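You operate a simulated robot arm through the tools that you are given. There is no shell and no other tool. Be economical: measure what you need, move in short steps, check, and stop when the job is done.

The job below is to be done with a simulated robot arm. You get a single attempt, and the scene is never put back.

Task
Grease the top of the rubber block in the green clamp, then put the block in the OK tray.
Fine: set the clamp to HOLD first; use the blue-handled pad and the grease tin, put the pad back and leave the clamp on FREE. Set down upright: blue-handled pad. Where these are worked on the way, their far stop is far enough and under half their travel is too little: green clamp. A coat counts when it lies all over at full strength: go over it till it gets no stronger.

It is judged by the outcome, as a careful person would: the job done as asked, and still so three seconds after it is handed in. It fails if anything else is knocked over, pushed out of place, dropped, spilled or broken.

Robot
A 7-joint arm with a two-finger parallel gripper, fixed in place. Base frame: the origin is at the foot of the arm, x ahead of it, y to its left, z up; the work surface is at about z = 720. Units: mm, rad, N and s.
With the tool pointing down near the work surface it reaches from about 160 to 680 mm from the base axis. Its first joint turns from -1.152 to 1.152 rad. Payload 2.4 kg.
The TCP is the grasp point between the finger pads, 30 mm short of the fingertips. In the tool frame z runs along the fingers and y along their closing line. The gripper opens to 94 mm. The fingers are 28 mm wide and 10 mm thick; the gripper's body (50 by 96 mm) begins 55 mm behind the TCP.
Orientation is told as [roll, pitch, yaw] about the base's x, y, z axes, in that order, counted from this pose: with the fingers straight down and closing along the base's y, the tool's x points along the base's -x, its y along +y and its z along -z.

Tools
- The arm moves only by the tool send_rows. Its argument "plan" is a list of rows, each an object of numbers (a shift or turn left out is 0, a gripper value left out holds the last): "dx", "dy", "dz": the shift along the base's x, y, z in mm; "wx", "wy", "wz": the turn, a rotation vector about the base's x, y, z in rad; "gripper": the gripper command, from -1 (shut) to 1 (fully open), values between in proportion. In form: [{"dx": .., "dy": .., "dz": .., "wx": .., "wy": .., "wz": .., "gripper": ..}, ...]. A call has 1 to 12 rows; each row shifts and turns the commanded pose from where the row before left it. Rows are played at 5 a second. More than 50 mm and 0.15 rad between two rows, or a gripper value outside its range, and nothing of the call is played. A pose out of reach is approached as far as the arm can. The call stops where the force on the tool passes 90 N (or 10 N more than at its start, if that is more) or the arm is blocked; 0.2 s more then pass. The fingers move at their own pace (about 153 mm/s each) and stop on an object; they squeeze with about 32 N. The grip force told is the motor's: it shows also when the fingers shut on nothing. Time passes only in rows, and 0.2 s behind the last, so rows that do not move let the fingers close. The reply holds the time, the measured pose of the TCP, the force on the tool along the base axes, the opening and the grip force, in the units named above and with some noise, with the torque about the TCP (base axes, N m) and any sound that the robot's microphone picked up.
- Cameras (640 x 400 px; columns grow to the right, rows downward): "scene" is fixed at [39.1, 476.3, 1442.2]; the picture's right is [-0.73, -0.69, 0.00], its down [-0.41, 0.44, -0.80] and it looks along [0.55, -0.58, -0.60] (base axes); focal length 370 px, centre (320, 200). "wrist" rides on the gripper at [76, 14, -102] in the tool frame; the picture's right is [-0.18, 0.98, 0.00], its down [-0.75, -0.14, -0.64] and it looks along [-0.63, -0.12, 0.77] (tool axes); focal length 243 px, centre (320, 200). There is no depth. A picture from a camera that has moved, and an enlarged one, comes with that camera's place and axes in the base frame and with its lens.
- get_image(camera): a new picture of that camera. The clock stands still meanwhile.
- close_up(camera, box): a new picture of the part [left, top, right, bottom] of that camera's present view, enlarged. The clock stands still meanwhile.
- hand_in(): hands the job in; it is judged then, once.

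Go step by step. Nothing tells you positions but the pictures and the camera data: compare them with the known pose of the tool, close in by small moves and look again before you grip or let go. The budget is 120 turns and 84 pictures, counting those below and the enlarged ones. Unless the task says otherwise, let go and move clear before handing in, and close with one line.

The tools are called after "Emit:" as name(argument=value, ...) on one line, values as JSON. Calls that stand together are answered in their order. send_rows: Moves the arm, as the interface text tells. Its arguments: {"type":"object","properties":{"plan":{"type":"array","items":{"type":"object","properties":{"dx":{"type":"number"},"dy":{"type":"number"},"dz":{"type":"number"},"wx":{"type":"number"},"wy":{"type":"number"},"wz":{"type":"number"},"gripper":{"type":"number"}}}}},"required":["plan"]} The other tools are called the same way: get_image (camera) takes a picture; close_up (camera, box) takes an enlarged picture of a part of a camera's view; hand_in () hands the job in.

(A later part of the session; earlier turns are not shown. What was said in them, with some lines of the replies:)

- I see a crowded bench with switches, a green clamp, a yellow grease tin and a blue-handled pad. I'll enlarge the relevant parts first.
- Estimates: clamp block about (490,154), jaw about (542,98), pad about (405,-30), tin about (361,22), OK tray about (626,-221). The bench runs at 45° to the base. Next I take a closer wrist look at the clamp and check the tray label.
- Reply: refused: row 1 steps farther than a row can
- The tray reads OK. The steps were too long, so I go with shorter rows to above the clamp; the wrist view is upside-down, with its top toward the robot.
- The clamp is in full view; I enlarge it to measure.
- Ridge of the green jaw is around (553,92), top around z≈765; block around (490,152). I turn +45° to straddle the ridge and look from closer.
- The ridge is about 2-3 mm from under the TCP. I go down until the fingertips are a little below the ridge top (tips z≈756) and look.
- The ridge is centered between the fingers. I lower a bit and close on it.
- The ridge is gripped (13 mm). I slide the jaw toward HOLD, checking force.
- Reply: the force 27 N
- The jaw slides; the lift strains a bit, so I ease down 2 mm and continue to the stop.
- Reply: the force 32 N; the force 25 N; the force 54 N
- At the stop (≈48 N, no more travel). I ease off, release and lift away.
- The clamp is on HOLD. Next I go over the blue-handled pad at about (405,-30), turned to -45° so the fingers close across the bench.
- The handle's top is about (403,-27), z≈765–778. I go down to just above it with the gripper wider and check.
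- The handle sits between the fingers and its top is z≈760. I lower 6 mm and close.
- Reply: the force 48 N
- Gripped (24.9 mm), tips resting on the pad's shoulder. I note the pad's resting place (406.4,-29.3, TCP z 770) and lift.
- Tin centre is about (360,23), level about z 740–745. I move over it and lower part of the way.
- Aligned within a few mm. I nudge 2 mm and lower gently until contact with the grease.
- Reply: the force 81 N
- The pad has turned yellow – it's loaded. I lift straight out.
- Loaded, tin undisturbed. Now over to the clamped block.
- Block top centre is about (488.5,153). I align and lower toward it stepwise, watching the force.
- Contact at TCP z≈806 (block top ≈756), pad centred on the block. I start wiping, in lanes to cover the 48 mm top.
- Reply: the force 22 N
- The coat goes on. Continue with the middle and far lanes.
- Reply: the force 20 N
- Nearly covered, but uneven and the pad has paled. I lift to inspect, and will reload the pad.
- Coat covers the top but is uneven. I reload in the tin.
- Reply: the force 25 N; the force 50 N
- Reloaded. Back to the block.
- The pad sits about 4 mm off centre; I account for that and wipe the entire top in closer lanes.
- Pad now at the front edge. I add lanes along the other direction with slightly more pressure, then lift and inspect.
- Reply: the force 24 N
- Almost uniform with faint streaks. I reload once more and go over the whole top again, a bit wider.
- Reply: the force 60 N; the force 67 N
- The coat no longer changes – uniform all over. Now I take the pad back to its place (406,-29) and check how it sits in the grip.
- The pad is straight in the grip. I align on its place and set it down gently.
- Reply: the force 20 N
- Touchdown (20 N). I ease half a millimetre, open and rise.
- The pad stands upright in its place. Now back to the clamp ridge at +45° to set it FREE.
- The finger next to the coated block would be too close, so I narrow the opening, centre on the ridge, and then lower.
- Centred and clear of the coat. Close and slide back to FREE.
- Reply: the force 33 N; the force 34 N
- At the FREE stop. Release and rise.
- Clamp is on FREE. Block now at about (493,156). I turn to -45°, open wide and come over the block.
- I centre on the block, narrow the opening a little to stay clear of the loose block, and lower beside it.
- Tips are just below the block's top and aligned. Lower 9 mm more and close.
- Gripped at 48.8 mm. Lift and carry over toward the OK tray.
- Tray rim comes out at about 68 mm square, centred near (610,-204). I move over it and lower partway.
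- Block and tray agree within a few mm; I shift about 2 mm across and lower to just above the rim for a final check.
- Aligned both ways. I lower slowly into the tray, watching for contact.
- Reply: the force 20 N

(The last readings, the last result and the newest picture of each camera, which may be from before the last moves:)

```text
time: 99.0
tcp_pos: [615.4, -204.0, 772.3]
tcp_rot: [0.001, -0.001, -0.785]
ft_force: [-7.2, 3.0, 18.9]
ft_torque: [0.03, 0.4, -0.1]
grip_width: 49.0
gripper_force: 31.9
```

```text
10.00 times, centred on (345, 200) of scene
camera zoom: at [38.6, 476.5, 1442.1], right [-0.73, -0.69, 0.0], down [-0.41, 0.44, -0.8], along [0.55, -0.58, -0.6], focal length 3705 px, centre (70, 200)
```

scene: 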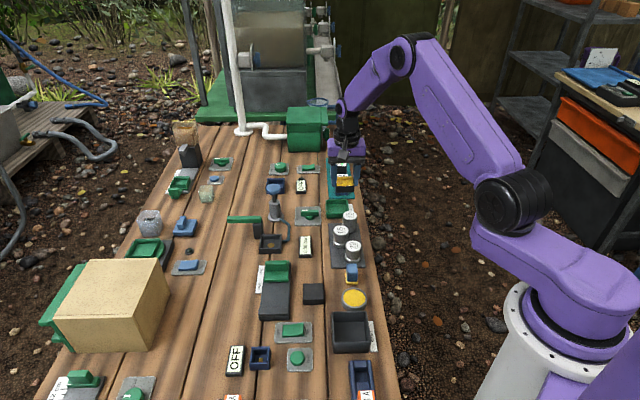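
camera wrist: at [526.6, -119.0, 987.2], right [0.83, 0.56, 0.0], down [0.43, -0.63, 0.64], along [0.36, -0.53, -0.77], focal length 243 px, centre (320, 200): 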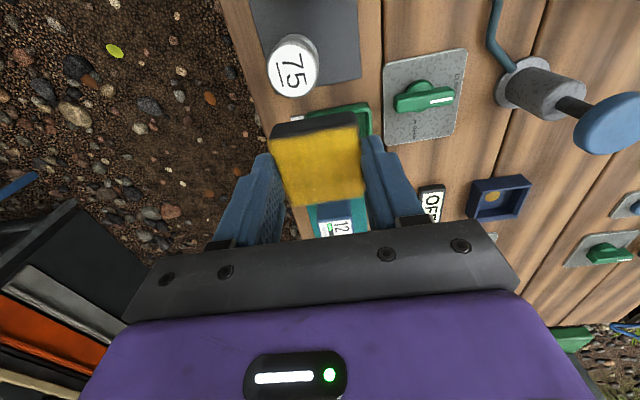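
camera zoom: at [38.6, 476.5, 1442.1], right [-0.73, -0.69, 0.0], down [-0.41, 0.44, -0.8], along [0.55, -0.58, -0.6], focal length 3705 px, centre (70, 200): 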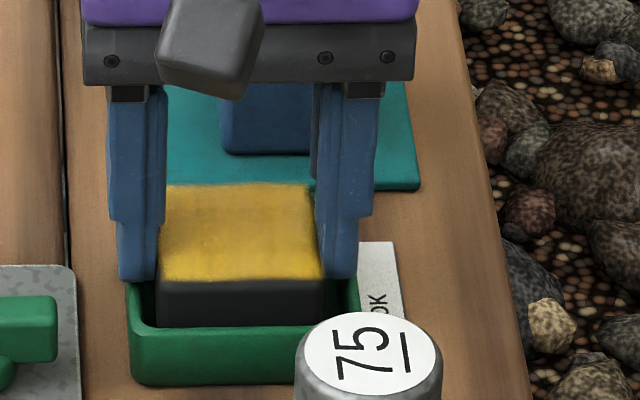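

Contact (≈19 N) with the block inside the tray and the fingertips at rim height. I ease slightly, open and rise straight up.

Emit:
send_rows(plan=[{"dz": 0.6}, {"gripper": 0.4}, {}, {}, {"dz": 15}, {"dz": 30}, {"dz": 40}, {"dz": 40}, {}])

Emit:
close_up(camera="wrist", box=[200, 10, 440, 200])

Emit:
close_up(camera="scene", box=[310, 170, 380, 226])

```text
time: 101.0
tcp_pos: [615.2, -204.1, 891.1]
tcp_rot: [0.0, -0.001, -0.785]
ft_force: [0.3, 1.0, 0.3]
ft_torque: [0.01, -0.01, 0.04]
grip_width: 65.8
gripper_force: 0.1
```

```text
2.11 times, centred on (320, 105) of wrist
camera zoom: at [571.5, -140.3, 994.9], right [0.83, 0.56, 0.0], down [0.43, -0.63, 0.64], along [0.36, -0.53, -0.77], focal length 511 px, centre (320, 400)
```

zoom: 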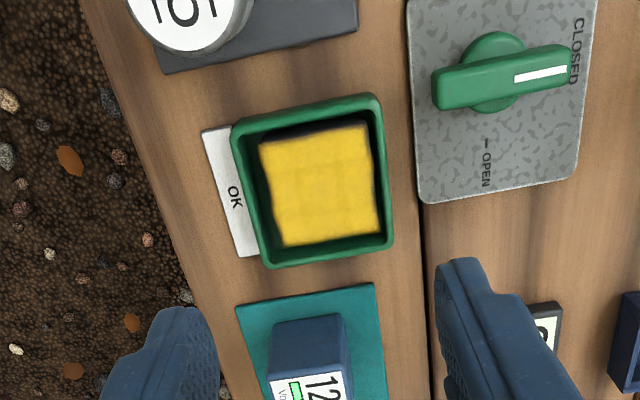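

```text
7.14 times, centred on (345, 198) of scene
camera zoom: at [39.1, 476.3, 1442.2], right [-0.73, -0.69, 0.0], down [-0.41, 0.44, -0.8], along [0.55, -0.58, -0.6], focal length 2647 px, centre (141, 214)
```

zoom: 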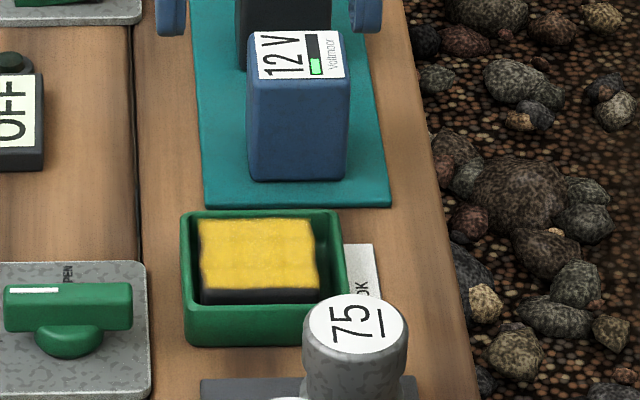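

The block lies flat in the OK tray, coat intact. One last overall look before handing in.

Emit:
send_rows(plan=[{"dx": -20, "dy": 20, "dz": 30}, {"dx": -20, "dy": 20, "dz": 30}, {"dx": -20, "dy": 20, "dz": 20}, {}])

Emit:
get_image(camera="scene")

```text
time: 102.0
tcp_pos: [553.6, -143.5, 972.5]
tcp_rot: [0.0, 0.0, -0.784]
ft_force: [-0.4, -0.9, 0.1]
ft_torque: [-0.04, 0.01, -0.01]
grip_width: 66.0
gripper_force: 0.1
```

```text
3 pictures are left
```

scene: 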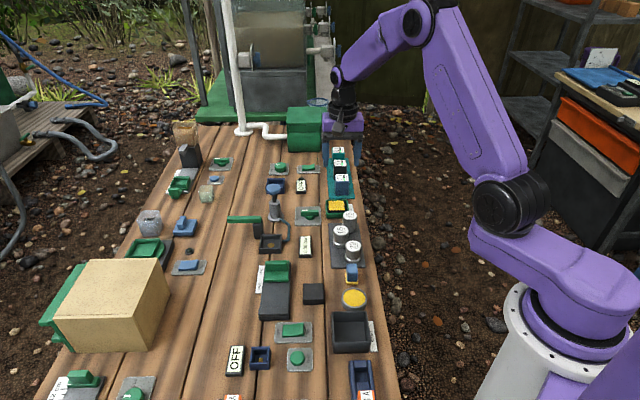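

Everything is in place: clamp on FREE, pad upright by the tin, greased block in the OK tray. Handing in.

Emit:
hand_in()

```text
The job is handed in.
```

The block is greased all over the top and lies in the OK tray, the blue-handled pad is back upright within about 3 mm of where it stood, and the clamp is on FREE.
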